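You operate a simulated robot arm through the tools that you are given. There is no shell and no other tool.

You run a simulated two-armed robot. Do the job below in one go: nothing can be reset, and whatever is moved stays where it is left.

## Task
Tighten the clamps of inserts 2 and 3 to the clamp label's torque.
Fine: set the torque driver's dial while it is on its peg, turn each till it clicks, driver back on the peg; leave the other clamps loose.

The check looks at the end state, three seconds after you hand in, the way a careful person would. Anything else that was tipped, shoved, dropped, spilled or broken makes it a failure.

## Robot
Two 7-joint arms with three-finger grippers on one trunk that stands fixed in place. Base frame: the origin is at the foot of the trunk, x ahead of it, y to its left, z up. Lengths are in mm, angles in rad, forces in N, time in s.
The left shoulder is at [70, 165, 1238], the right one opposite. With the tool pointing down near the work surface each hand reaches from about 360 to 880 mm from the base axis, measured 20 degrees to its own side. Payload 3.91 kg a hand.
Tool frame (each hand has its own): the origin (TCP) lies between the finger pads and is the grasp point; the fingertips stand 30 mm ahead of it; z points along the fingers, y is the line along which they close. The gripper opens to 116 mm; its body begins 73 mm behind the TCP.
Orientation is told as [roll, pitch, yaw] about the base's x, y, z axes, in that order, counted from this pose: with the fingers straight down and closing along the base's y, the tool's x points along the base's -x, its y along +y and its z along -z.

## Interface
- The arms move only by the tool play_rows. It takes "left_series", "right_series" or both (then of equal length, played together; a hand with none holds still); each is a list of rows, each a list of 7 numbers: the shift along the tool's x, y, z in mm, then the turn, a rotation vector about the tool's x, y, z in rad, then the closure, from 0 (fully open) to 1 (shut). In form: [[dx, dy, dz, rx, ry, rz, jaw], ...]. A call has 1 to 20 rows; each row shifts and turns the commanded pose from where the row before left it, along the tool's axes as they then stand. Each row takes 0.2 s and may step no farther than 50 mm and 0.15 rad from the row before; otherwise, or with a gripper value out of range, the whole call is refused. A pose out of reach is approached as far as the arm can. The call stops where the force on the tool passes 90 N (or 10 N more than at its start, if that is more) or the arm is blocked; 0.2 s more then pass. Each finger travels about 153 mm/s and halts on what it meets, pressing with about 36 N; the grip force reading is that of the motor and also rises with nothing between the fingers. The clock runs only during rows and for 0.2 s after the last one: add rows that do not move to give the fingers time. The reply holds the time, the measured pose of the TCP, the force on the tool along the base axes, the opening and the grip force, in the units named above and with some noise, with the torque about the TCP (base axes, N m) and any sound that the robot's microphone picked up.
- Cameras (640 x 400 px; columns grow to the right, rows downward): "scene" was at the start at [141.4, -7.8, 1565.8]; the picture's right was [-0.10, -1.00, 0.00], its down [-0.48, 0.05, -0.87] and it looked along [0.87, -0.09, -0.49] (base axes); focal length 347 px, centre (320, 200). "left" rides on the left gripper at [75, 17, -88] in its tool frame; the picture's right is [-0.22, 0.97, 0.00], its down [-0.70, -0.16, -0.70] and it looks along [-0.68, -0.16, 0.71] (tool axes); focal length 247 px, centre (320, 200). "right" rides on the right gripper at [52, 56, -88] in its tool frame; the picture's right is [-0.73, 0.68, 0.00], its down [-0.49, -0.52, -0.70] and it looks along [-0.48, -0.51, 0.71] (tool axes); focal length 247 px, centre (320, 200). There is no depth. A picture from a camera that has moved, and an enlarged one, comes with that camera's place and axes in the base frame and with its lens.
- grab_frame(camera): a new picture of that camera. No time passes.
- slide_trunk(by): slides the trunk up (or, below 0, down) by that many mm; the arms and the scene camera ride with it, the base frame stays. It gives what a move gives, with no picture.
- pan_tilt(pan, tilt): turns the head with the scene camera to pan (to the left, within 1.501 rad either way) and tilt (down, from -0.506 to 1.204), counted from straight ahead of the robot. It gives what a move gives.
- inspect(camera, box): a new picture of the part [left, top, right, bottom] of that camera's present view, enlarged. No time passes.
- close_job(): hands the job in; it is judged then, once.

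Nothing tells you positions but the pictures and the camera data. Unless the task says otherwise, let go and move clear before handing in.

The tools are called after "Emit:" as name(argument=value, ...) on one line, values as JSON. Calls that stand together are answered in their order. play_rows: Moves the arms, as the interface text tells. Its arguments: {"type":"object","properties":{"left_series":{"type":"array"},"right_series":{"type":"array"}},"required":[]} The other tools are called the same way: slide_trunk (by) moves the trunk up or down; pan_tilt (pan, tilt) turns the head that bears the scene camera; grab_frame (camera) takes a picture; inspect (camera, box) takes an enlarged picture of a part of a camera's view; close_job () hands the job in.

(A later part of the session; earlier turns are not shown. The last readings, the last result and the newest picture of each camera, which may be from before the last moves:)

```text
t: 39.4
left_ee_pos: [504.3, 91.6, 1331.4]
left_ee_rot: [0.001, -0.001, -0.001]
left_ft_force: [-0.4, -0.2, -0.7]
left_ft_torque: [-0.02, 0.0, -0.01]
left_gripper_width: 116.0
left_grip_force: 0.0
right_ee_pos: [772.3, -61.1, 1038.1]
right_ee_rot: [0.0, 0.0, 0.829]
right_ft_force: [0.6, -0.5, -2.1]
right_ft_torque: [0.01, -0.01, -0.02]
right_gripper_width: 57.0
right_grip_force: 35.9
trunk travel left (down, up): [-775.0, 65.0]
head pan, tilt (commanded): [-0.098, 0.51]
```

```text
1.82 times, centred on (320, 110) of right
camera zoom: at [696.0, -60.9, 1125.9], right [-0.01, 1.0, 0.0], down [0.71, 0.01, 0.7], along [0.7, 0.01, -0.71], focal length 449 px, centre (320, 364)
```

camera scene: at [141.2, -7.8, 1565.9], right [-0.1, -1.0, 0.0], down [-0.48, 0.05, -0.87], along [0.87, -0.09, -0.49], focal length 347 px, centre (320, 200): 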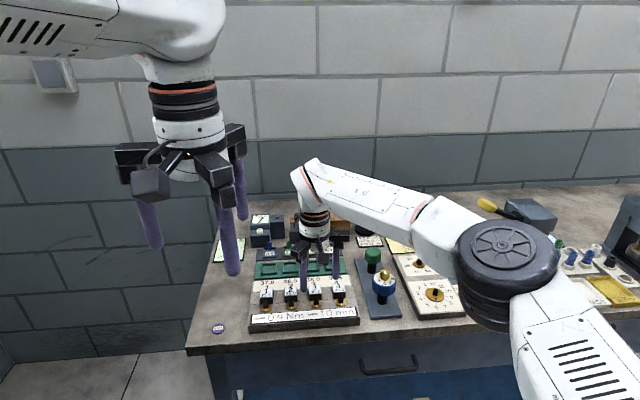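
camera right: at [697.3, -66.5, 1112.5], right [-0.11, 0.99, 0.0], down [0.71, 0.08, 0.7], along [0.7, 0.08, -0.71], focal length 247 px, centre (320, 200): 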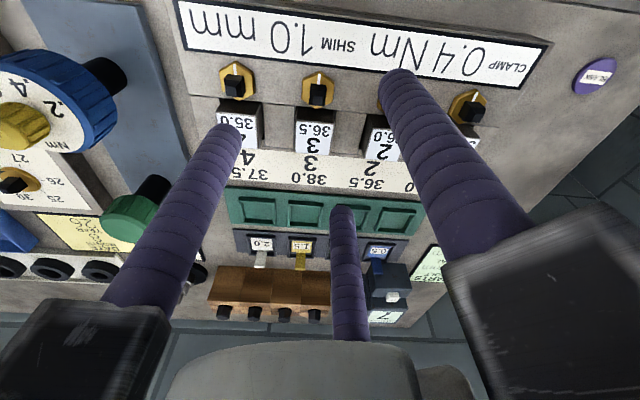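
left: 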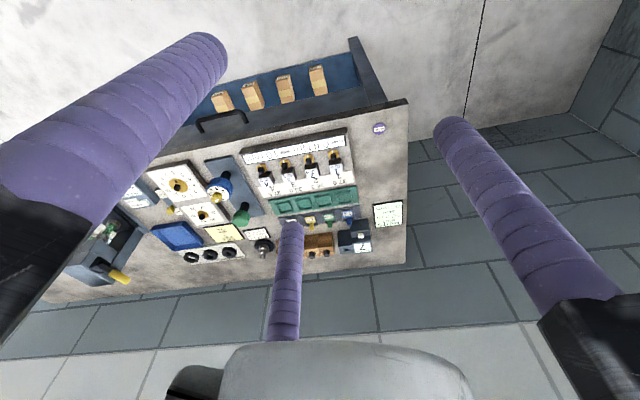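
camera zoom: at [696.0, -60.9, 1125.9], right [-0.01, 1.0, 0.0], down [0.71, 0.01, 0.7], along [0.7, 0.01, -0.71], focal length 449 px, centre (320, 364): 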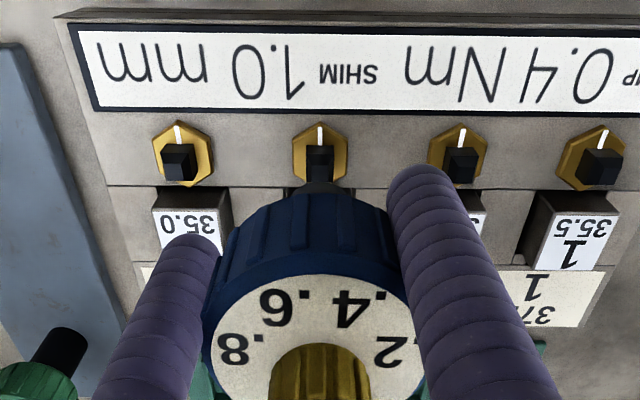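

Emit:
inspect(camera="right", box=[300, 60, 340, 110])

Emit:
inspect(camera="scene", box=[300, 270, 340, 310])

```text
8.00 times, centred on (320, 85) of right
camera zoom: at [696.0, -60.9, 1125.9], right [-0.01, 1.0, 0.0], down [0.71, 0.01, 0.7], along [0.7, 0.01, -0.71], focal length 1976 px, centre (320, 1120)
```

zoom: 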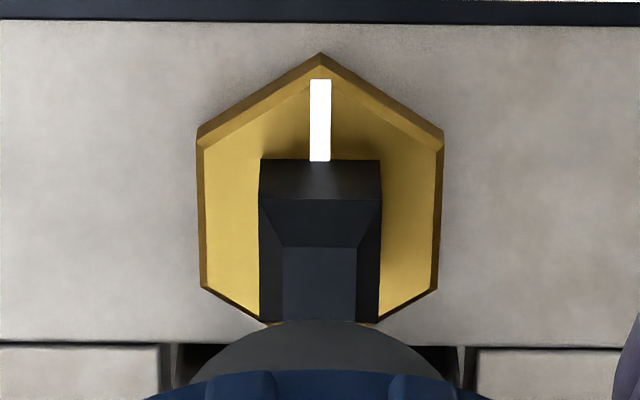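

```text
10.00 times, centred on (320, 290) of scene
camera zoom: at [141.8, -7.8, 1565.8], right [-0.1, -1.0, 0.0], down [-0.49, 0.05, -0.87], along [0.87, -0.09, -0.49], focal length 3470 px, centre (320, -700)
```

zoom: 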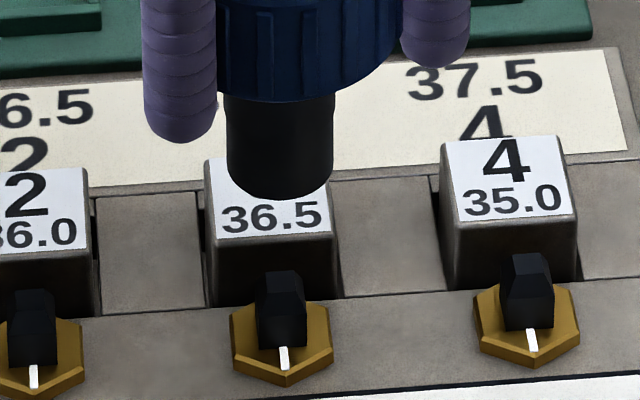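

The shaft is aligned in y; x needs about -1.3 mm by calibration against the peg. I'll correct and descend to just above the stem.

Emit:
play_rows(right_series=[[0.95, 0.89, 10, 0, 0, 0, 0.6], [0, 0, 12, 0, 0, 0, 0.6], [0, 0, 10, 0, 0, 0, 0.6], [0, 0, 0, 0, 0, 0, 0.6], [0, 0, 0, 0, 0, 0, 0.6], [0, 0, 0, 0, 0, 0, 0.6], [0, 0, 0, 0, 0, 0, 0.6], [0, 0, 0, 0, 0, 0, 0.6]])

Emit:
inspect(camera="scene", box=[300, 270, 340, 310])

Emit:
inspect(camera="left", box=[260, 145, 320, 195])

Emit:
inspect(camera="right", box=[300, 60, 340, 110])

```text
t: 41.2
left_ee_pos: [506.6, 90.9, 1331.5]
left_ee_rot: [0.001, 0.0, 0.001]
left_ft_force: [-0.4, 0.3, -0.6]
left_ft_torque: [0.0, 0.0, -0.04]
left_gripper_width: 116.0
left_grip_force: 0.1
right_ee_pos: [770.9, -60.6, 1005.6]
right_ee_rot: [-0.001, 0.002, 0.832]
right_ft_force: [-1.0, -0.4, -1.1]
right_ft_torque: [-0.01, 0.0, 0.0]
right_gripper_width: 56.7
right_grip_force: 36.3
trunk travel left (down, up): [-775.0, 65.0]
head pan, tilt (commanded): [-0.098, 0.51]
```

```text
10.00 times, centred on (320, 290) of scene
camera zoom: at [141.8, -7.7, 1565.8], right [-0.1, -1.0, 0.0], down [-0.49, 0.05, -0.87], along [0.87, -0.09, -0.49], focal length 3470 px, centre (320, -700)
```

zoom: 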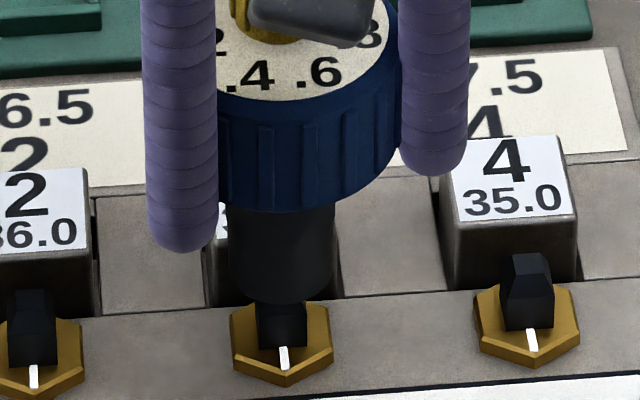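

```text
8.00 times, centred on (290, 170) of left
camera zoom: at [431.1, 108.9, 1419.8], right [0.22, 0.97, 0.0], down [0.7, -0.16, 0.7], along [0.68, -0.16, -0.71], focal length 1976 px, centre (560, 440)
```

zoom: 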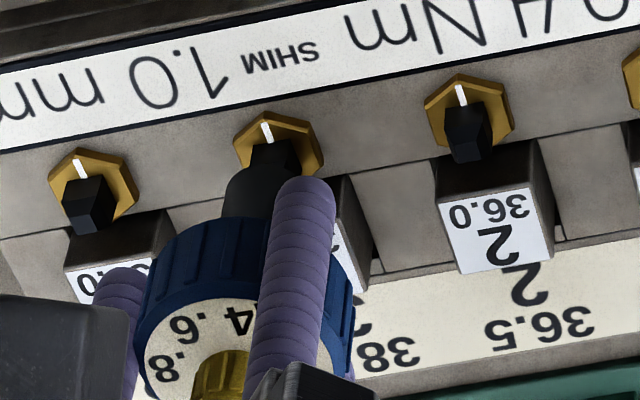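

```text
8.00 times, centred on (320, 85) of right
camera zoom: at [694.0, -60.7, 1093.8], right [-0.01, 1.0, 0.0], down [0.71, 0.01, 0.7], along [0.7, 0.01, -0.71], focal length 1976 px, centre (320, 1120)
```

zoom: 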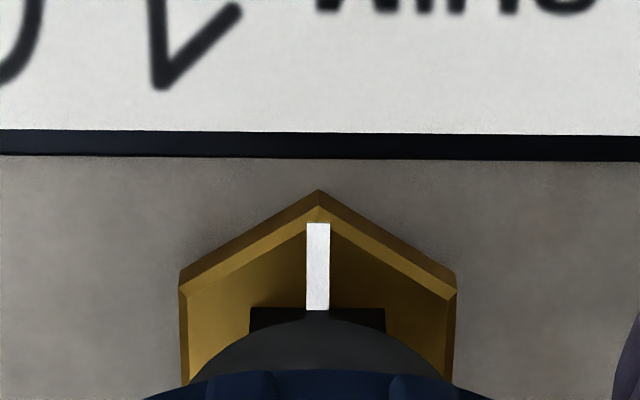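

Shaft and stem are aligned in all three views. I'm lowering gently onto stem 3 and watching the forces.

Emit:
play_rows(right_series=[[0, 0, 3, 0, 0, 0, 0.6], [0, 0, 3, 0, 0, 0, 0.6], [0, 0, 2, 0, 0, 0, 0.6], [0, 0, 0, 0, 0, 0, 0.6]])

Emit:
play_rows(right_series=[[0, 0, 2, 0, 0, 0, 0.6], [0, 0, 2, 0, 0, 0, 0.6], [0, 0, 0, 0, 0, 0, 0.6]])

```text
t: 42.2
left_ee_pos: [506.1, 90.6, 1332.0]
left_ee_rot: [0.0, -0.001, 0.001]
left_ft_force: [-0.1, -0.7, 0.0]
left_ft_torque: [-0.02, -0.02, 0.01]
left_gripper_width: 116.0
left_grip_force: 0.0
right_ee_pos: [769.3, -60.6, 997.1]
right_ee_rot: [0.002, -0.001, 0.831]
right_ft_force: [0.7, 0.4, -2.0]
right_ft_torque: [-0.04, 0.01, -0.03]
right_gripper_width: 56.8
right_grip_force: 36.2
trunk travel left (down, up): [-775.0, 65.0]
head pan, tilt (commanded): [-0.098, 0.51]
```

```text
t: 43.0
left_ee_pos: [505.3, 90.5, 1331.4]
left_ee_rot: [-0.001, 0.0, 0.001]
left_ft_force: [-0.9, -0.2, 0.3]
left_ft_torque: [-0.03, -0.02, 0.01]
left_gripper_width: 116.3
left_grip_force: 0.1
right_ee_pos: [770.9, -61.5, 994.6]
right_ee_rot: [0.0, 0.001, 0.831]
right_ft_force: [1.8, 0.3, -0.4]
right_ft_torque: [0.0, -0.12, -0.03]
right_gripper_width: 57.0
right_grip_force: 36.6
trunk travel left (down, up): [-775.0, 65.0]
head pan, tilt (commanded): [-0.098, 0.51]
```

Emit:
play_rows(right_series=[[0, 0, 2, 0, 0, 0, 0.6], [0, 0, 0, 0, 0, 0, 0.6]])

Emit:
play_rows(right_series=[[0, 0, 2, 0, 0, 0, 0.6], [0, 0, 0, 0, 0, 0, 0.6]])

Emit:
inspect(camera="scene", box=[300, 270, 340, 310])

```text
t: 43.6
left_ee_pos: [505.9, 91.4, 1331.6]
left_ee_rot: [0.0, 0.0, 0.002]
left_ft_force: [-0.1, -0.3, -0.4]
left_ft_torque: [-0.03, 0.0, 0.07]
left_gripper_width: 116.1
left_grip_force: 0.1
right_ee_pos: [772.0, -61.7, 992.9]
right_ee_rot: [-0.002, 0.0, 0.832]
right_ft_force: [8.0, 0.8, 2.4]
right_ft_torque: [0.1, -0.51, 0.05]
right_gripper_width: 56.9
right_grip_force: 36.1
trunk travel left (down, up): [-775.0, 65.0]
head pan, tilt (commanded): [-0.098, 0.51]
```

```text
t: 44.2
left_ee_pos: [506.4, 90.9, 1330.7]
left_ee_rot: [0.0, 0.001, 0.0]
left_ft_force: [-0.4, -0.1, 0.1]
left_ft_torque: [0.02, -0.01, 0.01]
left_gripper_width: 115.8
left_grip_force: 0.2
right_ee_pos: [770.3, -62.3, 989.9]
right_ee_rot: [0.001, 0.0, 0.83]
right_ft_force: [11.0, 0.9, 1.9]
right_ft_torque: [0.06, -0.67, -0.01]
right_gripper_width: 56.9
right_grip_force: 36.1
trunk travel left (down, up): [-775.0, 65.0]
head pan, tilt (commanded): [-0.098, 0.51]
```

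```text
10.00 times, centred on (320, 290) of scene
camera zoom: at [143.1, -7.6, 1565.7], right [-0.1, -1.0, 0.0], down [-0.49, 0.05, -0.87], along [0.87, -0.09, -0.49], focal length 3470 px, centre (320, -700)
```

zoom: 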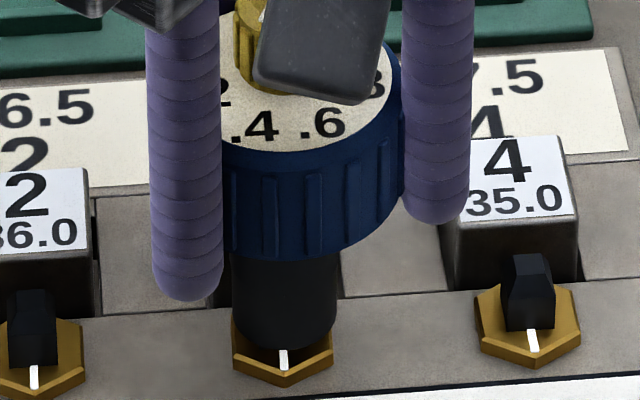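

The stem pushes the driver towards +x, so I'll shift about +1.5 mm to relieve it.

Emit:
play_rows(right_series=[[-1.01, -1.11, 0, 0, 0, 0, 0.6], [0, 0, 0, 0, 0, 0, 0.6], [0, 0, 0, 0, 0, 0, 0.6], [0, 0, 0, 0, 0, 0, 0.6]])

Emit:
play_rows(right_series=[[0, 0, 1.5, 0, 0, 0, 0.6], [0, 0, 1.5, 0, 0, 0, 0.6], [0, 0, 0, 0, 0, 0, 0.6], [0, 0, 0, 0, 0, 0, 0.6]])

```text
t: 45.2
left_ee_pos: [504.5, 90.6, 1332.5]
left_ee_rot: [0.0, 0.0, 0.001]
left_ft_force: [0.1, -0.4, 0.1]
left_ft_torque: [0.02, 0.0, -0.02]
left_gripper_width: 116.1
left_grip_force: 0.1
right_ee_pos: [771.4, -62.3, 990.0]
right_ee_rot: [0.003, -0.001, 0.832]
right_ft_force: [0.3, -0.5, -1.2]
right_ft_torque: [0.02, -0.02, 0.02]
right_gripper_width: 56.7
right_grip_force: 35.9
trunk travel left (down, up): [-775.0, 65.0]
head pan, tilt (commanded): [-0.098, 0.51]
```

```text
t: 46.2
left_ee_pos: [505.7, 90.3, 1331.9]
left_ee_rot: [0.0, -0.001, -0.001]
left_ft_force: [0.2, 0.0, -0.1]
left_ft_torque: [0.0, 0.03, 0.0]
left_gripper_width: 116.0
left_grip_force: 0.2
right_ee_pos: [771.2, -61.5, 987.0]
right_ee_rot: [-0.001, 0.0, 0.831]
right_ft_force: [-0.6, -0.2, -1.7]
right_ft_torque: [-0.01, -0.03, 0.02]
right_gripper_width: 56.9
right_grip_force: 36.4
trunk travel left (down, up): [-775.0, 65.0]
head pan, tilt (commanded): [-0.098, 0.51]
```

Emit:
play_rows(right_series=[[0, 0, 1.5, 0, 0, 0, 0.6], [0, 0, 1.5, 0, 0, 0, 0.6], [0, 0, 0, 0, 0, 0, 0.6]])

Emit:
play_rows(right_series=[[0, 0, 1.5, 0, 0, 0, 0.6], [0, 0, 1.0, 0, 0, 0, 0.6], [0, 0, 0, 0, 0, 0, 0.6]])

Emit:
inspect(camera="scene", box=[300, 270, 340, 310])

```text
t: 47.0
left_ee_pos: [504.7, 90.6, 1331.5]
left_ee_rot: [0.0, 0.001, 0.0]
left_ft_force: [-0.7, 0.1, 0.6]
left_ft_torque: [0.02, -0.01, 0.04]
left_gripper_width: 116.0
left_grip_force: 0.0
right_ee_pos: [771.4, -61.3, 984.1]
right_ee_rot: [0.0, 0.001, 0.831]
right_ft_force: [-0.3, 0.0, -2.8]
right_ft_torque: [-0.01, -0.01, 0.0]
right_gripper_width: 56.8
right_grip_force: 35.7
trunk travel left (down, up): [-775.0, 65.0]
head pan, tilt (commanded): [-0.098, 0.51]
```

```text
t: 47.8
left_ee_pos: [505.6, 90.4, 1332.6]
left_ee_rot: [0.001, -0.002, 0.0]
left_ft_force: [-0.3, 0.0, 0.6]
left_ft_torque: [0.0, 0.0, -0.01]
left_gripper_width: 116.0
left_grip_force: 0.1
right_ee_pos: [770.5, -61.4, 982.4]
right_ee_rot: [-0.001, -0.002, 0.831]
right_ft_force: [2.2, -0.8, 3.5]
right_ft_torque: [-0.07, -0.06, 0.01]
right_gripper_width: 56.6
right_grip_force: 35.7
trunk travel left (down, up): [-775.0, 65.0]
head pan, tilt (commanded): [-0.098, 0.51]
```

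```text
10.00 times, centred on (320, 290) of scene
camera zoom: at [141.2, -7.7, 1565.9], right [-0.1, -1.0, 0.0], down [-0.48, 0.05, -0.87], along [0.87, -0.09, -0.49], focal length 3470 px, centre (320, -700)
```

zoom: 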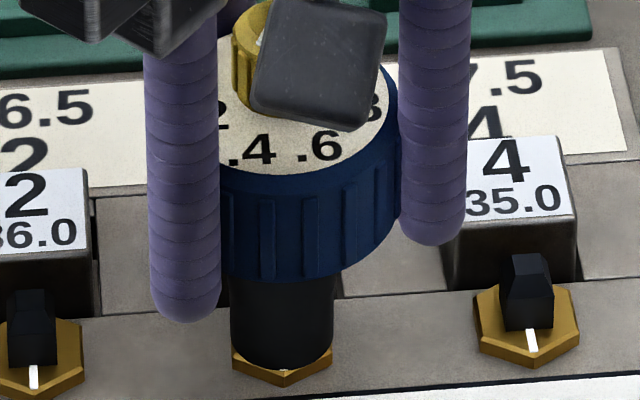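

The driver is seated on clamp 3 (contact at z ≈ 982). I'm turning clockwise in small steps now, listening for the click.

Emit:
play_rows(right_series=[[0, 0, -0.3, 0, 0, 0.05, 0.7], [0, 0, 0, 0, 0, 0.05, 0.7], [0, 0, 0, 0, 0, 0.05, 0.7]])

Emit:
play_rows(right_series=[[0, 0, 0, 0, 0, 0.05, 0.7], [0, 0, 0, 0, 0, 0.05, 0.7]])

```text
t: 48.6
left_ee_pos: [504.9, 91.2, 1331.8]
left_ee_rot: [0.001, -0.002, 0.001]
left_ft_force: [-0.5, 0.5, 0.0]
left_ft_torque: [0.0, -0.02, -0.01]
left_gripper_width: 115.8
left_grip_force: 0.1
right_ee_pos: [771.5, -61.8, 982.7]
right_ee_rot: [0.0, -0.001, 0.678]
right_ft_force: [0.4, -0.6, 4.3]
right_ft_torque: [-0.06, 0.06, 0.02]
right_gripper_width: 57.0
right_grip_force: 36.9
trunk travel left (down, up): [-775.0, 65.0]
head pan, tilt (commanded): [-0.098, 0.51]
```

```text
t: 49.2
left_ee_pos: [504.4, 90.0, 1332.8]
left_ee_rot: [-0.001, -0.002, 0.0]
left_ft_force: [0.2, -0.2, 0.3]
left_ft_torque: [-0.01, -0.03, -0.01]
left_gripper_width: 116.0
left_grip_force: 0.1
right_ee_pos: [771.2, -61.6, 982.5]
right_ee_rot: [-0.001, -0.002, 0.58]
right_ft_force: [1.2, -1.1, 5.6]
right_ft_torque: [-0.05, 0.0, 0.03]
right_gripper_width: 56.8
right_grip_force: 36.6
trunk travel left (down, up): [-775.0, 65.0]
head pan, tilt (commanded): [-0.098, 0.51]
```

Emit:
play_rows(right_series=[[0, 0, -0.3, 0, 0, 0.06, 0.7], [0, 0, 0, 0, 0, 0.06, 0.7], [0, 0, 0, 0, 0, 0.06, 0.7]])

Emit:
inspect(camera="right", box=[270, 40, 370, 120])

Emit:
inspect(camera="scene", box=[300, 260, 340, 310])

```text
t: 50.0
left_ee_pos: [504.7, 90.4, 1330.9]
left_ee_rot: [0.002, -0.003, 0.001]
left_ft_force: [-0.8, -0.5, 0.5]
left_ft_torque: [0.02, 0.01, 0.01]
left_gripper_width: 116.0
left_grip_force: 0.0
right_ee_pos: [770.9, -61.8, 981.2]
right_ee_rot: [-0.001, -0.001, 0.401]
right_ft_force: [4.1, 0.1, 5.7]
right_ft_torque: [0.05, -0.23, 0.0]
right_gripper_width: 56.8
right_grip_force: 35.9
trunk travel left (down, up): [-775.0, 65.0]
head pan, tilt (commanded): [-0.098, 0.51]
```

```text
5.00 times, centred on (320, 80) of right
camera zoom: at [701.5, -29.0, 1070.3], right [0.41, 0.91, 0.0], down [0.65, -0.29, 0.7], along [0.64, -0.29, -0.71], focal length 1235 px, centre (320, 800)
```

zoom: 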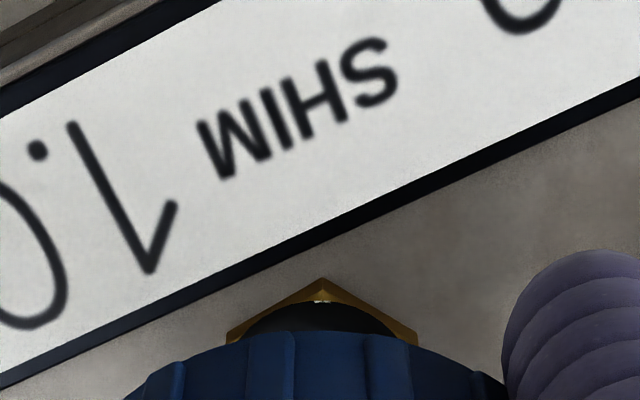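

```text
8.00 times, centred on (320, 285) of scene
camera zoom: at [141.4, -7.7, 1565.9], right [-0.1, -1.0, 0.0], down [-0.48, 0.05, -0.87], along [0.87, -0.09, -0.49], focal length 2776 px, centre (320, -480)
```

zoom: 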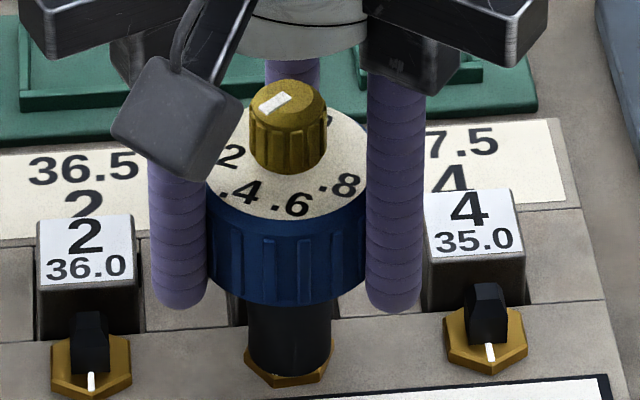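

The nut turns along with the driver. Continuing clockwise in small calls.

Emit:
play_rows(right_series=[[0, 0, -0.2, 0, 0, 0.07, 0.7], [0, 0, 0, 0, 0, 0.07, 0.7], [0, 0, 0, 0, 0, 0.07, 0.7]])

Emit:
play_rows(right_series=[[0, 0, 0, 0, 0, 0.07, 0.7], [0, 0, 0, 0, 0, 0.07, 0.7]])

```text
t: 50.8
left_ee_pos: [506.4, 90.8, 1332.1]
left_ee_rot: [0.0, 0.001, 0.001]
left_ft_force: [0.5, 1.1, -0.1]
left_ft_torque: [0.04, -0.01, -0.03]
left_gripper_width: 115.8
left_grip_force: 0.0
right_ee_pos: [771.8, -62.1, 983.4]
right_ee_rot: [0.002, 0.0, 0.192]
right_ft_force: [7.4, -0.9, 5.2]
right_ft_torque: [-0.03, -0.44, 0.05]
right_gripper_width: 56.8
right_grip_force: 36.3
trunk travel left (down, up): [-775.0, 65.0]
head pan, tilt (commanded): [-0.098, 0.51]
```

```text
t: 51.4
left_ee_pos: [505.8, 90.1, 1332.3]
left_ee_rot: [0.0, -0.001, 0.001]
left_ft_force: [-0.1, 0.5, 0.2]
left_ft_torque: [-0.01, 0.01, 0.0]
left_gripper_width: 116.0
left_grip_force: 0.0
right_ee_pos: [770.7, -61.1, 982.3]
right_ee_rot: [0.0, 0.0, 0.05]
right_ft_force: [9.1, -2.7, 6.9]
right_ft_torque: [-0.1, -0.51, 0.04]
right_gripper_width: 56.8
right_grip_force: 36.3
trunk travel left (down, up): [-775.0, 65.0]
head pan, tilt (commanded): [-0.098, 0.51]
```

Emit:
play_rows(right_series=[[-0.8, -0.3, -0.3, 0, 0, 0.06, 0.7], [0, 0, 0, 0, 0, 0.06, 0.7], [0, 0, 0, 0, 0, 0.06, 0.7]])

Emit:
play_rows(right_series=[[0, 0, 0, 0, 0, 0.06, 0.7], [0, 0, 0, 0, 0, 0.06, 0.7], [0, 0, 0, 0, 0, 0.06, 0.7]])

```text
t: 52.2
left_ee_pos: [504.8, 91.1, 1332.8]
left_ee_rot: [0.001, 0.001, 0.0]
left_ft_force: [-0.5, -0.4, -0.7]
left_ft_torque: [-0.05, 0.0, 0.03]
left_gripper_width: 116.2
left_grip_force: 0.1
right_ee_pos: [772.3, -62.0, 982.1]
right_ee_rot: [0.0, 0.001, -0.129]
right_ft_force: [2.0, -1.6, 2.1]
right_ft_torque: [0.0, -0.14, 0.19]
right_gripper_width: 57.0
right_grip_force: 35.8
trunk travel left (down, up): [-775.0, 65.0]
head pan, tilt (commanded): [-0.098, 0.51]
```

```text
t: 53.0
left_ee_pos: [505.4, 91.8, 1332.3]
left_ee_rot: [0.0, -0.001, 0.0]
left_ft_force: [0.7, -0.5, -0.1]
left_ft_torque: [-0.02, -0.02, 0.0]
left_gripper_width: 116.0
left_grip_force: 0.2
right_ee_pos: [771.3, -61.8, 982.2]
right_ee_rot: [0.0, 0.002, -0.308]
right_ft_force: [-1.0, -1.6, -1.9]
right_ft_torque: [0.04, 0.01, 0.22]
right_gripper_width: 56.9
right_grip_force: 36.0
trunk travel left (down, up): [-775.0, 65.0]
head pan, tilt (commanded): [-0.098, 0.51]
```

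Torque is building (0.22 N·m). Smaller steps now.

Emit:
play_rows(right_series=[[0, 0, 0.3, 0, 0, 0.05, 0.7], [0, 0, 0, 0, 0, 0, 0.7]])

Emit:
play_rows(right_series=[[0, 0, 0, 0, 0, 0.05, 0.7]])

```text
t: 53.6
left_ee_pos: [505.8, 92.8, 1331.0]
left_ee_rot: [-0.003, 0.0, -0.002]
left_ft_force: [-1.5, -0.3, -0.4]
left_ft_torque: [0.0, -0.06, 0.04]
left_gripper_width: 116.2
left_grip_force: 0.0
right_ee_pos: [764.7, -65.5, 987.4]
right_ee_rot: [-0.006, 0.003, -0.354]
right_ft_force: [20.3, 15.4, -10.9]
right_ft_torque: [0.79, -1.08, 0.19]
right_gripper_width: 58.9
right_grip_force: 35.4
right hand out of reach, approached as far as the arm can: row 1
trunk travel left (down, up): [-775.0, 65.0]
head pan, tilt (commanded): [-0.098, 0.51]
```

```text
t: 54.0
left_ee_pos: [513.7, 94.6, 1328.8]
left_ee_rot: [-0.002, 0.006, 0.002]
left_ft_force: [-0.2, -0.2, 1.0]
left_ft_torque: [0.03, 0.01, -0.05]
left_gripper_width: 116.1
left_grip_force: 0.0
right_ee_pos: [758.5, -69.5, 992.4]
right_ee_rot: [-0.01, 0.007, -0.404]
right_ft_force: [29.7, 19.8, -17.3]
right_ft_torque: [0.75, -0.9, 0.25]
right_gripper_width: 60.1
right_grip_force: 36.0
right hand out of reach, approached as far as the arm can: row 1
trunk travel left (down, up): [-775.0, 65.0]
head pan, tilt (commanded): [-0.098, 0.51]
```

The arm hit its reach limit at this yaw and pulled the driver sideways. I'm backing the rotation off immediately to the last good pose.

Emit:
play_rows(right_series=[[0, 0, 0, 0, 0, -0.05, 0.7], [0, 0, 0, 0, 0, -0.05, 0.7], [0, 0, 0, 0, 0, -0.03, 0.7]])

Emit:
grab_frame(camera="scene")

Emit:
inspect(camera="scene", box=[280, 240, 360, 320])

```text
t: 54.8
left_ee_pos: [510.1, 93.5, 1330.4]
left_ee_rot: [-0.002, 0.001, -0.001]
left_ft_force: [0.7, 0.6, -0.1]
left_ft_torque: [0.02, 0.02, 0.03]
left_gripper_width: 116.1
left_grip_force: 0.1
right_ee_pos: [756.8, -73.1, 995.1]
right_ee_rot: [-0.002, 0.001, -0.278]
right_ft_force: [24.3, 18.0, -7.1]
right_ft_torque: [0.81, -1.11, -0.17]
right_gripper_width: 59.8
right_grip_force: 35.8
trunk travel left (down, up): [-775.0, 65.0]
head pan, tilt (commanded): [-0.098, 0.51]
```

```text
taken
camera scene: at [147.0, -4.6, 1565.4], right [-0.1, -1.0, 0.0], down [-0.49, 0.05, -0.87], along [0.87, -0.09, -0.49], focal length 347 px, centre (320, 200)
```

scene: 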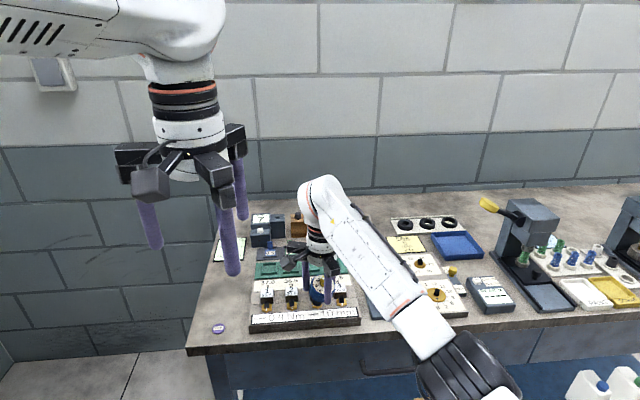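

```text
5.00 times, centred on (320, 280) of scene
camera zoom: at [147.0, -4.6, 1565.4], right [-0.1, -1.0, 0.0], down [-0.49, 0.05, -0.87], along [0.87, -0.09, -0.49], focal length 1735 px, centre (320, -200)
```

zoom: 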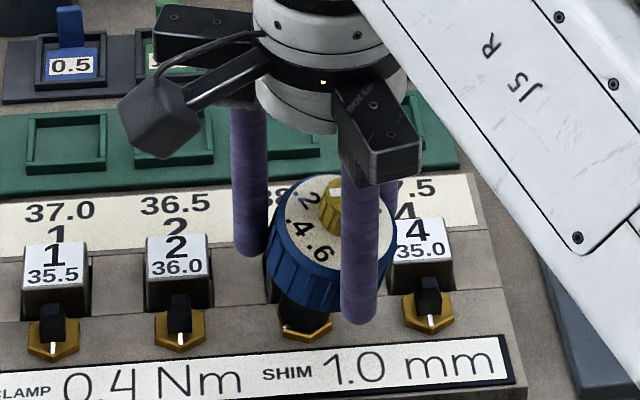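

Emit:
pan_tilt(pan=-0.5, tilt=0.9)

Emit:
grab_frame(camera="scene")

Emit:
grab_frame(camera="left")

Emit:
grab_frame(camera="right")

```text
t: 55.7
left_ee_pos: [509.2, 93.9, 1330.9]
left_ee_rot: [-0.001, 0.004, 0.0]
left_ft_force: [0.6, 0.2, 0.7]
left_ft_torque: [0.02, -0.02, -0.01]
left_gripper_width: 115.9
left_grip_force: 0.1
right_ee_pos: [755.5, -72.1, 996.0]
right_ee_rot: [-0.001, 0.003, -0.278]
right_ft_force: [23.5, 15.1, -0.4]
right_ft_torque: [0.92, -1.4, -0.02]
right_gripper_width: 59.9
right_grip_force: 35.4
trunk travel left (down, up): [-775.0, 65.0]
head pan, tilt (commanded): [-0.499, 0.901]
```

```text
taken
camera scene: at [121.8, -32.2, 1532.7], right [-0.48, -0.88, 0.0], down [-0.69, 0.37, -0.62], along [0.54, -0.3, -0.78], focal length 347 px, centre (320, 200)
```

scene: 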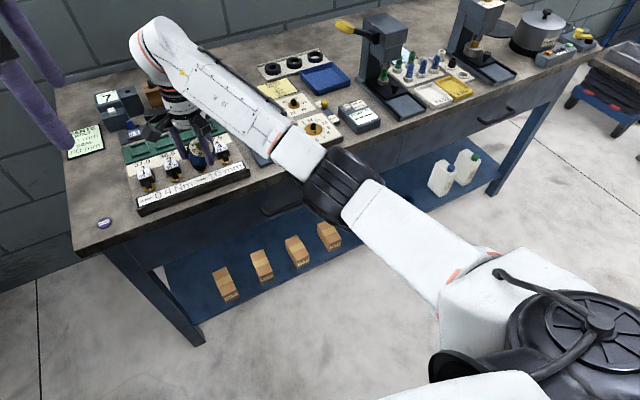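

```text
taken
camera left: at [434.7, 111.5, 1418.5], right [0.22, 0.97, 0.0], down [0.7, -0.16, 0.7], along [0.68, -0.16, -0.72], focal length 247 px, centre (320, 200)
```

left: 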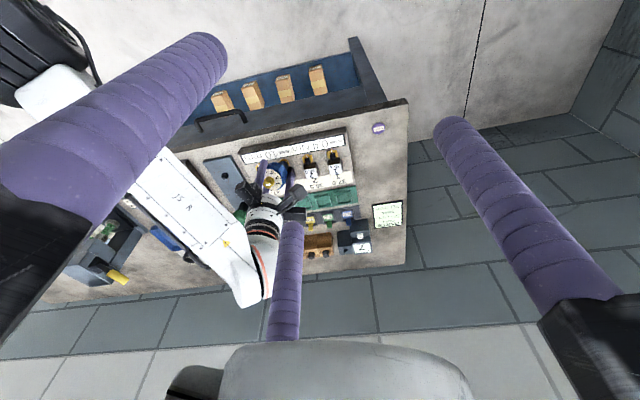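

```text
taken
camera right: at [721.6, -2.8, 1083.8], right [0.89, 0.45, 0.0], down [0.33, -0.64, 0.7], along [0.32, -0.62, -0.71], focal length 247 px, centre (320, 200)
```

right: 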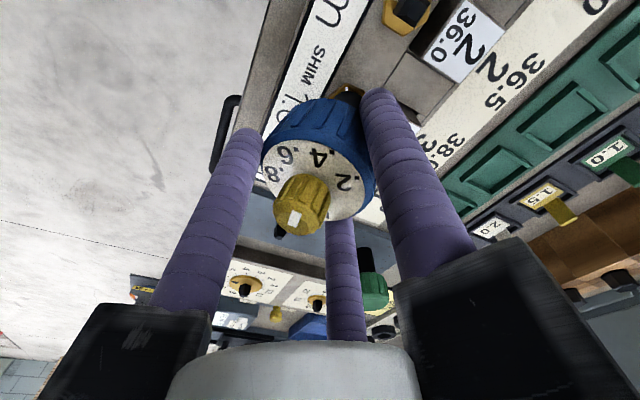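

Emit:
inspect(camera="scene", box=[170, 120, 240, 190])

Emit:
inspect(camera="left", box=[240, 140, 320, 220])

Emit:
inspect(camera="right", box=[250, 60, 400, 180])

```text
5.71 times, centred on (205, 155) of scene
camera zoom: at [121.8, -32.2, 1532.7], right [-0.48, -0.88, 0.0], down [-0.69, 0.37, -0.62], along [0.54, -0.3, -0.78], focal length 1983 px, centre (977, 457)
```

zoom: 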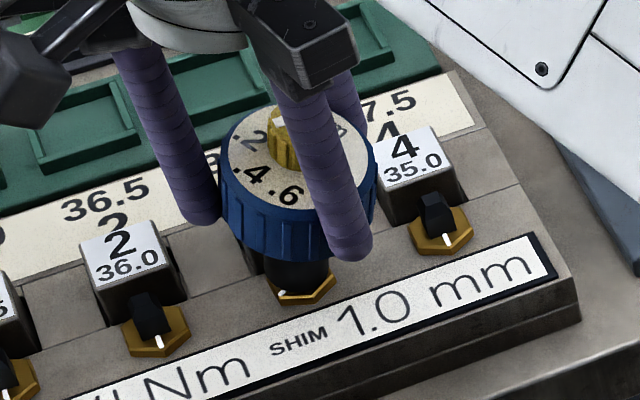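

```text
5.00 times, centred on (280, 180) of left
camera zoom: at [434.7, 111.5, 1418.5], right [0.22, 0.97, 0.0], down [0.7, -0.16, 0.7], along [0.68, -0.16, -0.72], focal length 1235 px, centre (520, 300)
```

zoom: 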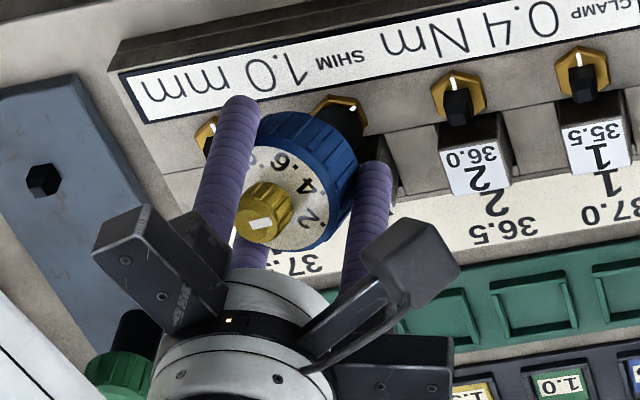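

```text
3.33 times, centred on (325, 120) of right
camera zoom: at [721.6, -2.8, 1083.8], right [0.89, 0.45, 0.0], down [0.33, -0.64, 0.7], along [0.32, -0.62, -0.71], focal length 823 px, centre (303, 467)
```

zoom: 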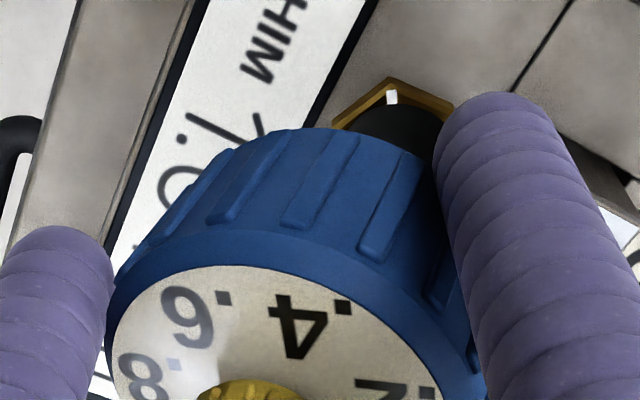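

The driver is still engaged but leaning, because the hand was displaced. I'm moving the hand back towards the stem axis gradually.

Emit:
play_rows(right_series=[[-3.1, 3.5, 2.5, 0, 0, 0, 0.7], [-3.1, 3.5, 2.5, 0, 0, 0, 0.7], [0, 0, 0, 0, 0, 0, 0.7]])

```text
t: 56.5
left_ee_pos: [502.6, 91.3, 1333.9]
left_ee_rot: [0.001, -0.003, 0.001]
left_ft_force: [0.2, 0.6, -0.1]
left_ft_torque: [-0.02, 0.0, 0.0]
left_gripper_width: 116.2
left_grip_force: 0.0
right_ee_pos: [760.2, -70.4, 995.7]
right_ee_rot: [0.001, -0.005, -0.279]
right_ft_force: [-10.0, -9.3, 20.7]
right_ft_torque: [-0.57, 0.62, -0.07]
right_gripper_width: 59.2
right_grip_force: 35.6
trunk travel left (down, up): [-775.0, 65.0]
head pan, tilt (commanded): [-0.499, 0.901]
```

I'll loosen the fingers slightly into a cage around the handle, so the driver can right itself on the stem, and then re-centre the hand.

Emit:
play_rows(right_series=[[0, 0, 0, 0, 0, 0, 0.5], [0, 0, 0, 0, 0, 0, 0.47], [0, 0, 0, 0, 0, 0, 0.45], [0, 0, 0, 0, 0, 0, 0.43], [0, 0, 0, 0, 0, 0, 0.43]])

Emit:
inspect(camera="scene", box=[170, 120, 240, 190])

Emit:
inspect(camera="left", box=[240, 140, 320, 220])

Emit:
inspect(camera="right", box=[220, 60, 420, 220])

```text
t: 57.7
left_ee_pos: [505.3, 91.5, 1333.1]
left_ee_rot: [0.0, -0.004, 0.001]
left_ft_force: [-0.1, -0.1, 0.0]
left_ft_torque: [-0.01, -0.01, 0.02]
left_gripper_width: 115.9
left_grip_force: 0.1
right_ee_pos: [761.4, -68.8, 992.2]
right_ee_rot: [0.0, 0.002, -0.28]
right_ft_force: [0.1, 1.0, 0.7]
right_ft_torque: [-0.01, 0.0, -0.01]
right_gripper_width: 66.2
right_grip_force: 0.0
trunk travel left (down, up): [-775.0, 65.0]
head pan, tilt (commanded): [-0.499, 0.901]
```

```text
5.71 times, centred on (205, 155) of scene
camera zoom: at [116.9, -35.1, 1532.9], right [-0.48, -0.88, 0.0], down [-0.69, 0.38, -0.62], along [0.55, -0.3, -0.78], focal length 1983 px, centre (977, 457)
```

zoom: 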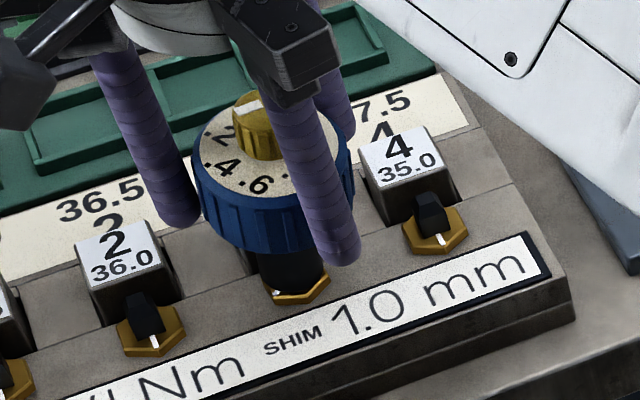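

```text
5.00 times, centred on (280, 180) of left
camera zoom: at [430.3, 108.8, 1420.1], right [0.22, 0.97, 0.0], down [0.7, -0.16, 0.7], along [0.68, -0.16, -0.71], focal length 1235 px, centre (520, 300)
```

zoom: 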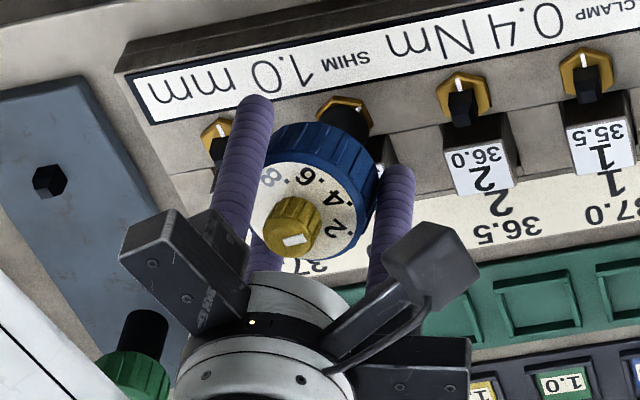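

```text
2.50 times, centred on (320, 140) of right
camera zoom: at [726.7, 0.0, 1080.1], right [0.89, 0.45, 0.0], down [0.32, -0.64, 0.7], along [0.32, -0.62, -0.71], focal length 617 px, centre (320, 350)
```

zoom: 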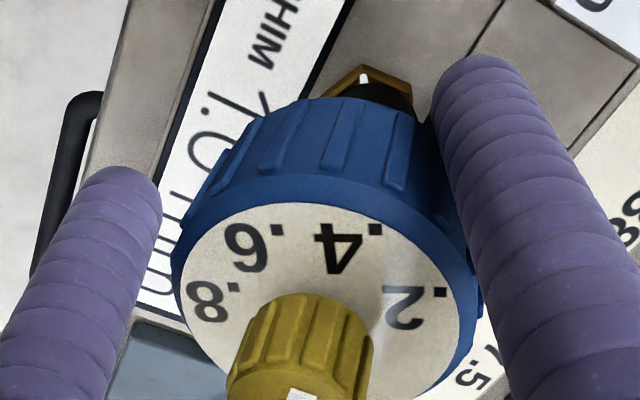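

Emit:
play_rows(right_series=[[-2.5, 3.15, 2.5, 0, 0, 0, 0.43], [-2.5, 3.15, 2.5, 0, 0, 0, 0.43], [-2.5, 3.15, 2.5, 0, 0, 0, 0.43], [0, 0, 0, 0, 0, 0, 0.43], [0, 0, 0, 0, 0, 0, 0.43], [0, 0, 0, 0, 0, 0, 0.43]])

Emit:
inspect(camera="scene", box=[170, 120, 240, 190])

Emit:
inspect(camera="right", box=[220, 60, 420, 220])

```text
t: 59.1
left_ee_pos: [506.0, 90.3, 1332.7]
left_ee_rot: [0.001, 0.0, -0.001]
left_ft_force: [0.3, -0.9, -0.3]
left_ft_torque: [0.01, 0.01, 0.01]
left_gripper_width: 116.1
left_grip_force: 0.1
right_ee_pos: [772.3, -61.3, 984.7]
right_ee_rot: [-0.001, -0.001, -0.28]
right_ft_force: [-0.4, -0.5, 0.2]
right_ft_torque: [0.0, -0.04, 0.0]
right_gripper_width: 66.1
right_grip_force: 0.0
trunk travel left (down, up): [-775.0, 65.0]
head pan, tilt (commanded): [-0.499, 0.901]
```

```text
5.71 times, centred on (205, 155) of scene
camera zoom: at [117.5, -34.9, 1532.8], right [-0.48, -0.88, 0.0], down [-0.69, 0.38, -0.62], along [0.55, -0.3, -0.78], focal length 1983 px, centre (977, 457)
```

zoom: 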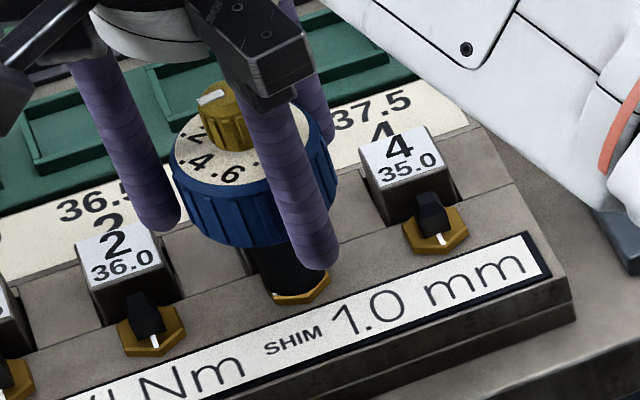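

```text
2.50 times, centred on (320, 140) of right
camera zoom: at [737.4, 7.9, 1072.3], right [0.89, 0.45, 0.0], down [0.32, -0.64, 0.7], along [0.32, -0.62, -0.71], focal length 617 px, centre (320, 350)
```

zoom: 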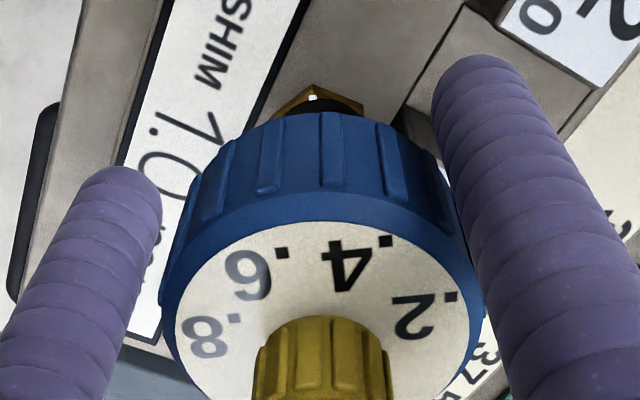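

The driver is upright on stem 3 again and the forces are zero. The reachable yaw range ends near -0.33, so I'll ratchet: open, rotate the hand back to about +1.0, re-grip and continue.

Emit:
play_rows(right_series=[[0, 0, 0, 0, 0, 0, 0.35], [0, 0, 0, 0, 0, 0, 0.25], [0, 0, 0, 0, 0, 0, 0.2], [0, 0, 0, 0, 0, -0.14, 0.2], [0, 0, 0, 0, 0, -0.14, 0.2], [0, 0, 0, 0, 0, -0.14, 0.2], [0, 0, 0, 0, 0, -0.14, 0.2], [0, 0, 0, 0, 0, 0, 0.2]])

Emit:
play_rows(right_series=[[0, 0, 0, 0, 0, -0.14, 0.2], [0, 0, 0, 0, 0, -0.14, 0.2], [0, 0, 0, 0, 0, -0.14, 0.2], [0, 0, 0, 0, 0, -0.14, 0.2], [0, 0, 0, 0, 0, -0.14, 0.2], [0, 0, 0, 0, 0, 0, 0.2], [0, 0, 0, 0, 0, 0, 0.2]])

Emit:
grab_frame(camera="scene")

```text
t: 60.9
left_ee_pos: [504.0, 90.5, 1332.2]
left_ee_rot: [0.0, 0.0, 0.001]
left_ft_force: [-0.6, 0.5, -0.1]
left_ft_torque: [0.03, -0.03, -0.01]
left_gripper_width: 116.2
left_grip_force: 0.1
right_ee_pos: [772.0, -62.7, 984.5]
right_ee_rot: [0.0, 0.0, 0.283]
right_ft_force: [-0.2, -0.4, -0.6]
right_ft_torque: [-0.01, -0.03, -0.01]
right_gripper_width: 92.8
right_grip_force: 0.0
trunk travel left (down, up): [-775.0, 65.0]
head pan, tilt (commanded): [-0.499, 0.901]
```

```text
t: 62.5
left_ee_pos: [505.8, 90.4, 1332.5]
left_ee_rot: [-0.001, 0.0, -0.001]
left_ft_force: [0.2, 0.5, 0.1]
left_ft_torque: [0.0, -0.02, 0.0]
left_gripper_width: 115.7
left_grip_force: 0.0
right_ee_pos: [771.0, -61.8, 984.8]
right_ee_rot: [0.002, 0.001, 0.982]
right_ft_force: [-0.4, 0.2, 0.1]
right_ft_torque: [0.0, -0.05, 0.03]
right_gripper_width: 92.8
right_grip_force: 0.1
trunk travel left (down, up): [-775.0, 65.0]
head pan, tilt (commanded): [-0.499, 0.901]
```

```text
taken
camera scene: at [117.4, -35.0, 1532.8], right [-0.48, -0.88, 0.0], down [-0.69, 0.38, -0.62], along [0.55, -0.3, -0.78], focal length 347 px, centre (320, 200)
```

scene: 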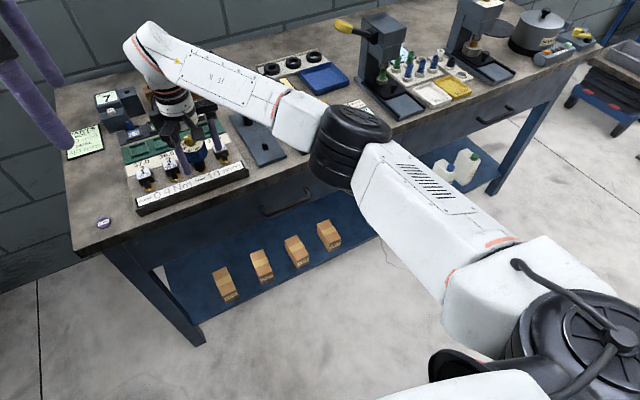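

Emit:
play_rows(right_series=[[0, 0, 0, 0, 0, -0.14, 0.2], [0, 0, 0, 0, 0, -0.14, 0.2], [0, 0, 0, 0, 0, 0, 0.2], [0, 0, 0, 0, 0, 0, 0.2]])

Emit:
pan_tilt(pan=-0.098, tilt=0.51)

Emit:
inspect(camera="scene", box=[280, 240, 360, 320])

Emit:
inspect(camera="right", box=[220, 20, 420, 200])

```text
t: 63.5
left_ee_pos: [505.5, 91.1, 1331.4]
left_ee_rot: [0.0, 0.001, 0.0]
left_ft_force: [0.0, 0.4, 0.3]
left_ft_torque: [-0.03, 0.02, 0.01]
left_gripper_width: 115.9
left_grip_force: 0.1
right_ee_pos: [769.8, -62.1, 984.7]
right_ee_rot: [0.0, 0.0, 1.261]
right_ft_force: [-0.3, 0.2, 0.7]
right_ft_torque: [-0.01, 0.03, 0.0]
right_gripper_width: 92.6
right_grip_force: 0.0
trunk travel left (down, up): [-775.0, 65.0]
head pan, tilt (commanded): [-0.499, 0.901]
```

```text
t: 64.3
left_ee_pos: [504.4, 91.2, 1332.7]
left_ee_rot: [0.0, -0.001, 0.0]
left_ft_force: [0.0, 0.2, 0.1]
left_ft_torque: [0.01, -0.01, 0.02]
left_gripper_width: 115.7
left_grip_force: 0.1
right_ee_pos: [770.1, -61.4, 985.8]
right_ee_rot: [0.001, -0.001, 1.261]
right_ft_force: [-0.6, 0.2, 0.8]
right_ft_torque: [0.0, 0.01, -0.04]
right_gripper_width: 92.7
right_grip_force: 0.1
trunk travel left (down, up): [-775.0, 65.0]
head pan, tilt (commanded): [-0.098, 0.51]
```

```text
5.00 times, centred on (320, 280) of scene
camera zoom: at [141.4, -7.8, 1565.7], right [-0.1, -1.0, 0.0], down [-0.49, 0.05, -0.87], along [0.87, -0.09, -0.49], focal length 1735 px, centre (320, -200)
```

zoom: 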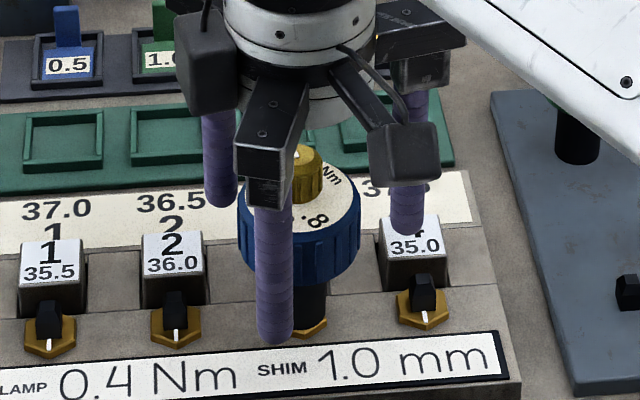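

```text
2.22 times, centred on (320, 110) of right
camera zoom: at [701.7, -93.9, 1072.7], right [-0.43, 0.9, 0.0], down [0.65, 0.3, 0.7], along [0.63, 0.3, -0.71], focal length 549 px, centre (320, 400)
```

zoom: 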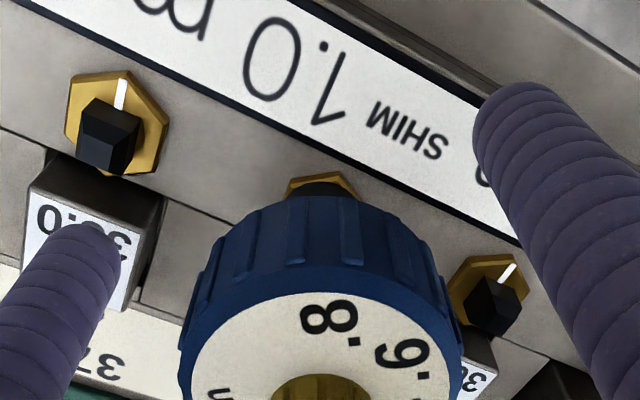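

The driver stands upright on stem 3 with the hand centred at yaw 1.26. I'm re-gripping.

Emit:
play_rows(right_series=[[0, 0, 0, 0, 0, 0, 0.3], [0, 0, 0, 0, 0, 0, 0.38], [0, 0, 0, 0, 0, 0, 0.45], [0, 0, 0, 0, 0, 0, 0.5], [0, 0, 0, 0, 0, 0, 0.6], [0, 0, 0, 0, 0, 0, 0.7], [0, 0, 0, 0, 0, 0, 0.7]])

Emit:
play_rows(right_series=[[0, 0, 0, 0, 0, 0, 0.7], [0, 0, 0, 0, 0, 0, 0.7], [0, 0, 0, 0, 0, 0, 0.7]])

```text
t: 65.9
left_ee_pos: [504.0, 91.2, 1331.3]
left_ee_rot: [0.001, -0.001, 0.002]
left_ft_force: [0.1, 0.1, -0.3]
left_ft_torque: [-0.01, 0.01, -0.03]
left_gripper_width: 115.9
left_grip_force: 0.0
right_ee_pos: [770.7, -62.8, 985.3]
right_ee_rot: [-0.001, -0.001, 1.263]
right_ft_force: [1.2, 0.5, 0.4]
right_ft_torque: [0.03, -0.04, -0.01]
right_gripper_width: 56.8
right_grip_force: 36.2
trunk travel left (down, up): [-775.0, 65.0]
head pan, tilt (commanded): [-0.098, 0.51]
```

```text
t: 66.7
left_ee_pos: [505.0, 90.5, 1330.9]
left_ee_rot: [-0.001, 0.001, 0.001]
left_ft_force: [0.8, 0.1, 0.1]
left_ft_torque: [0.0, 0.03, -0.01]
left_gripper_width: 116.0
left_grip_force: 0.0
right_ee_pos: [770.3, -62.5, 984.5]
right_ee_rot: [0.0, 0.0, 1.262]
right_ft_force: [-0.1, 0.8, 1.6]
right_ft_torque: [0.05, -0.01, 0.01]
right_gripper_width: 56.7
right_grip_force: 35.7
trunk travel left (down, up): [-775.0, 65.0]
head pan, tilt (commanded): [-0.098, 0.51]
```

Emit:
play_rows(right_series=[[0, 0, 0, 0, 0, 0.06, 0.7], [0, 0, 0, 0, 0, 0.06, 0.7]])

Emit:
play_rows(right_series=[[0, 0, 0, 0, 0, 0.05, 0.7], [0, 0, 0, 0, 0, 0.05, 0.7]])

```text
t: 67.3
left_ee_pos: [505.5, 91.0, 1331.3]
left_ee_rot: [0.001, 0.001, 0.0]
left_ft_force: [-1.2, 0.6, -0.1]
left_ft_torque: [0.01, -0.03, -0.01]
left_gripper_width: 115.7
left_grip_force: 0.1
right_ee_pos: [770.5, -60.0, 985.7]
right_ee_rot: [0.0, 0.001, 1.142]
right_ft_force: [2.2, 1.5, 2.3]
right_ft_torque: [0.08, -0.08, 0.04]
right_gripper_width: 57.0
right_grip_force: 36.3
trunk travel left (down, up): [-775.0, 65.0]
head pan, tilt (commanded): [-0.098, 0.51]
```

```text
t: 67.9
left_ee_pos: [504.8, 91.7, 1331.8]
left_ee_rot: [0.0, 0.001, -0.001]
left_ft_force: [0.2, 0.5, 0.6]
left_ft_torque: [0.01, -0.01, -0.04]
left_gripper_width: 115.8
left_grip_force: 0.1
right_ee_pos: [770.3, -62.3, 985.5]
right_ee_rot: [0.0, 0.0, 1.041]
right_ft_force: [4.5, 3.1, 5.7]
right_ft_torque: [0.25, -0.13, 0.2]
right_gripper_width: 56.9
right_grip_force: 36.0
trunk travel left (down, up): [-775.0, 65.0]
head pan, tilt (commanded): [-0.098, 0.51]
```

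Emit:
play_rows(right_series=[[-0.46, -0.19, -0.4, 0, 0, 0.04, 0.7], [0, 0, 0, 0, 0, 0.04, 0.7]])

Emit:
play_rows(right_series=[[0, 0, 0, 0, 0, 0.04, 0.7], [0, 0, 0, 0, 0, 0.04, 0.7]])

```text
t: 68.5
left_ee_pos: [504.9, 91.0, 1332.4]
left_ee_rot: [0.002, -0.002, -0.001]
left_ft_force: [0.0, -0.2, 0.5]
left_ft_torque: [-0.02, -0.01, -0.01]
left_gripper_width: 116.1
left_grip_force: 0.0
right_ee_pos: [770.2, -60.9, 984.8]
right_ee_rot: [0.0, -0.001, 0.958]
right_ft_force: [2.4, 0.3, 4.1]
right_ft_torque: [0.14, 0.1, 0.26]
right_gripper_width: 56.9
right_grip_force: 35.9
trunk travel left (down, up): [-775.0, 65.0]
head pan, tilt (commanded): [-0.098, 0.51]
```

```text
t: 69.1
left_ee_pos: [504.9, 91.1, 1331.7]
left_ee_rot: [0.0, -0.001, 0.0]
left_ft_force: [0.3, 0.2, 0.4]
left_ft_torque: [0.01, -0.02, 0.02]
left_gripper_width: 116.2
left_grip_force: 0.1
right_ee_pos: [770.5, -61.5, 986.1]
right_ee_rot: [0.001, -0.001, 0.881]
right_ft_force: [0.3, 0.8, 1.9]
right_ft_torque: [0.15, 0.11, 0.24]
right_gripper_width: 56.9
right_grip_force: 35.7
trunk travel left (down, up): [-775.0, 65.0]
head pan, tilt (commanded): [-0.098, 0.51]
```

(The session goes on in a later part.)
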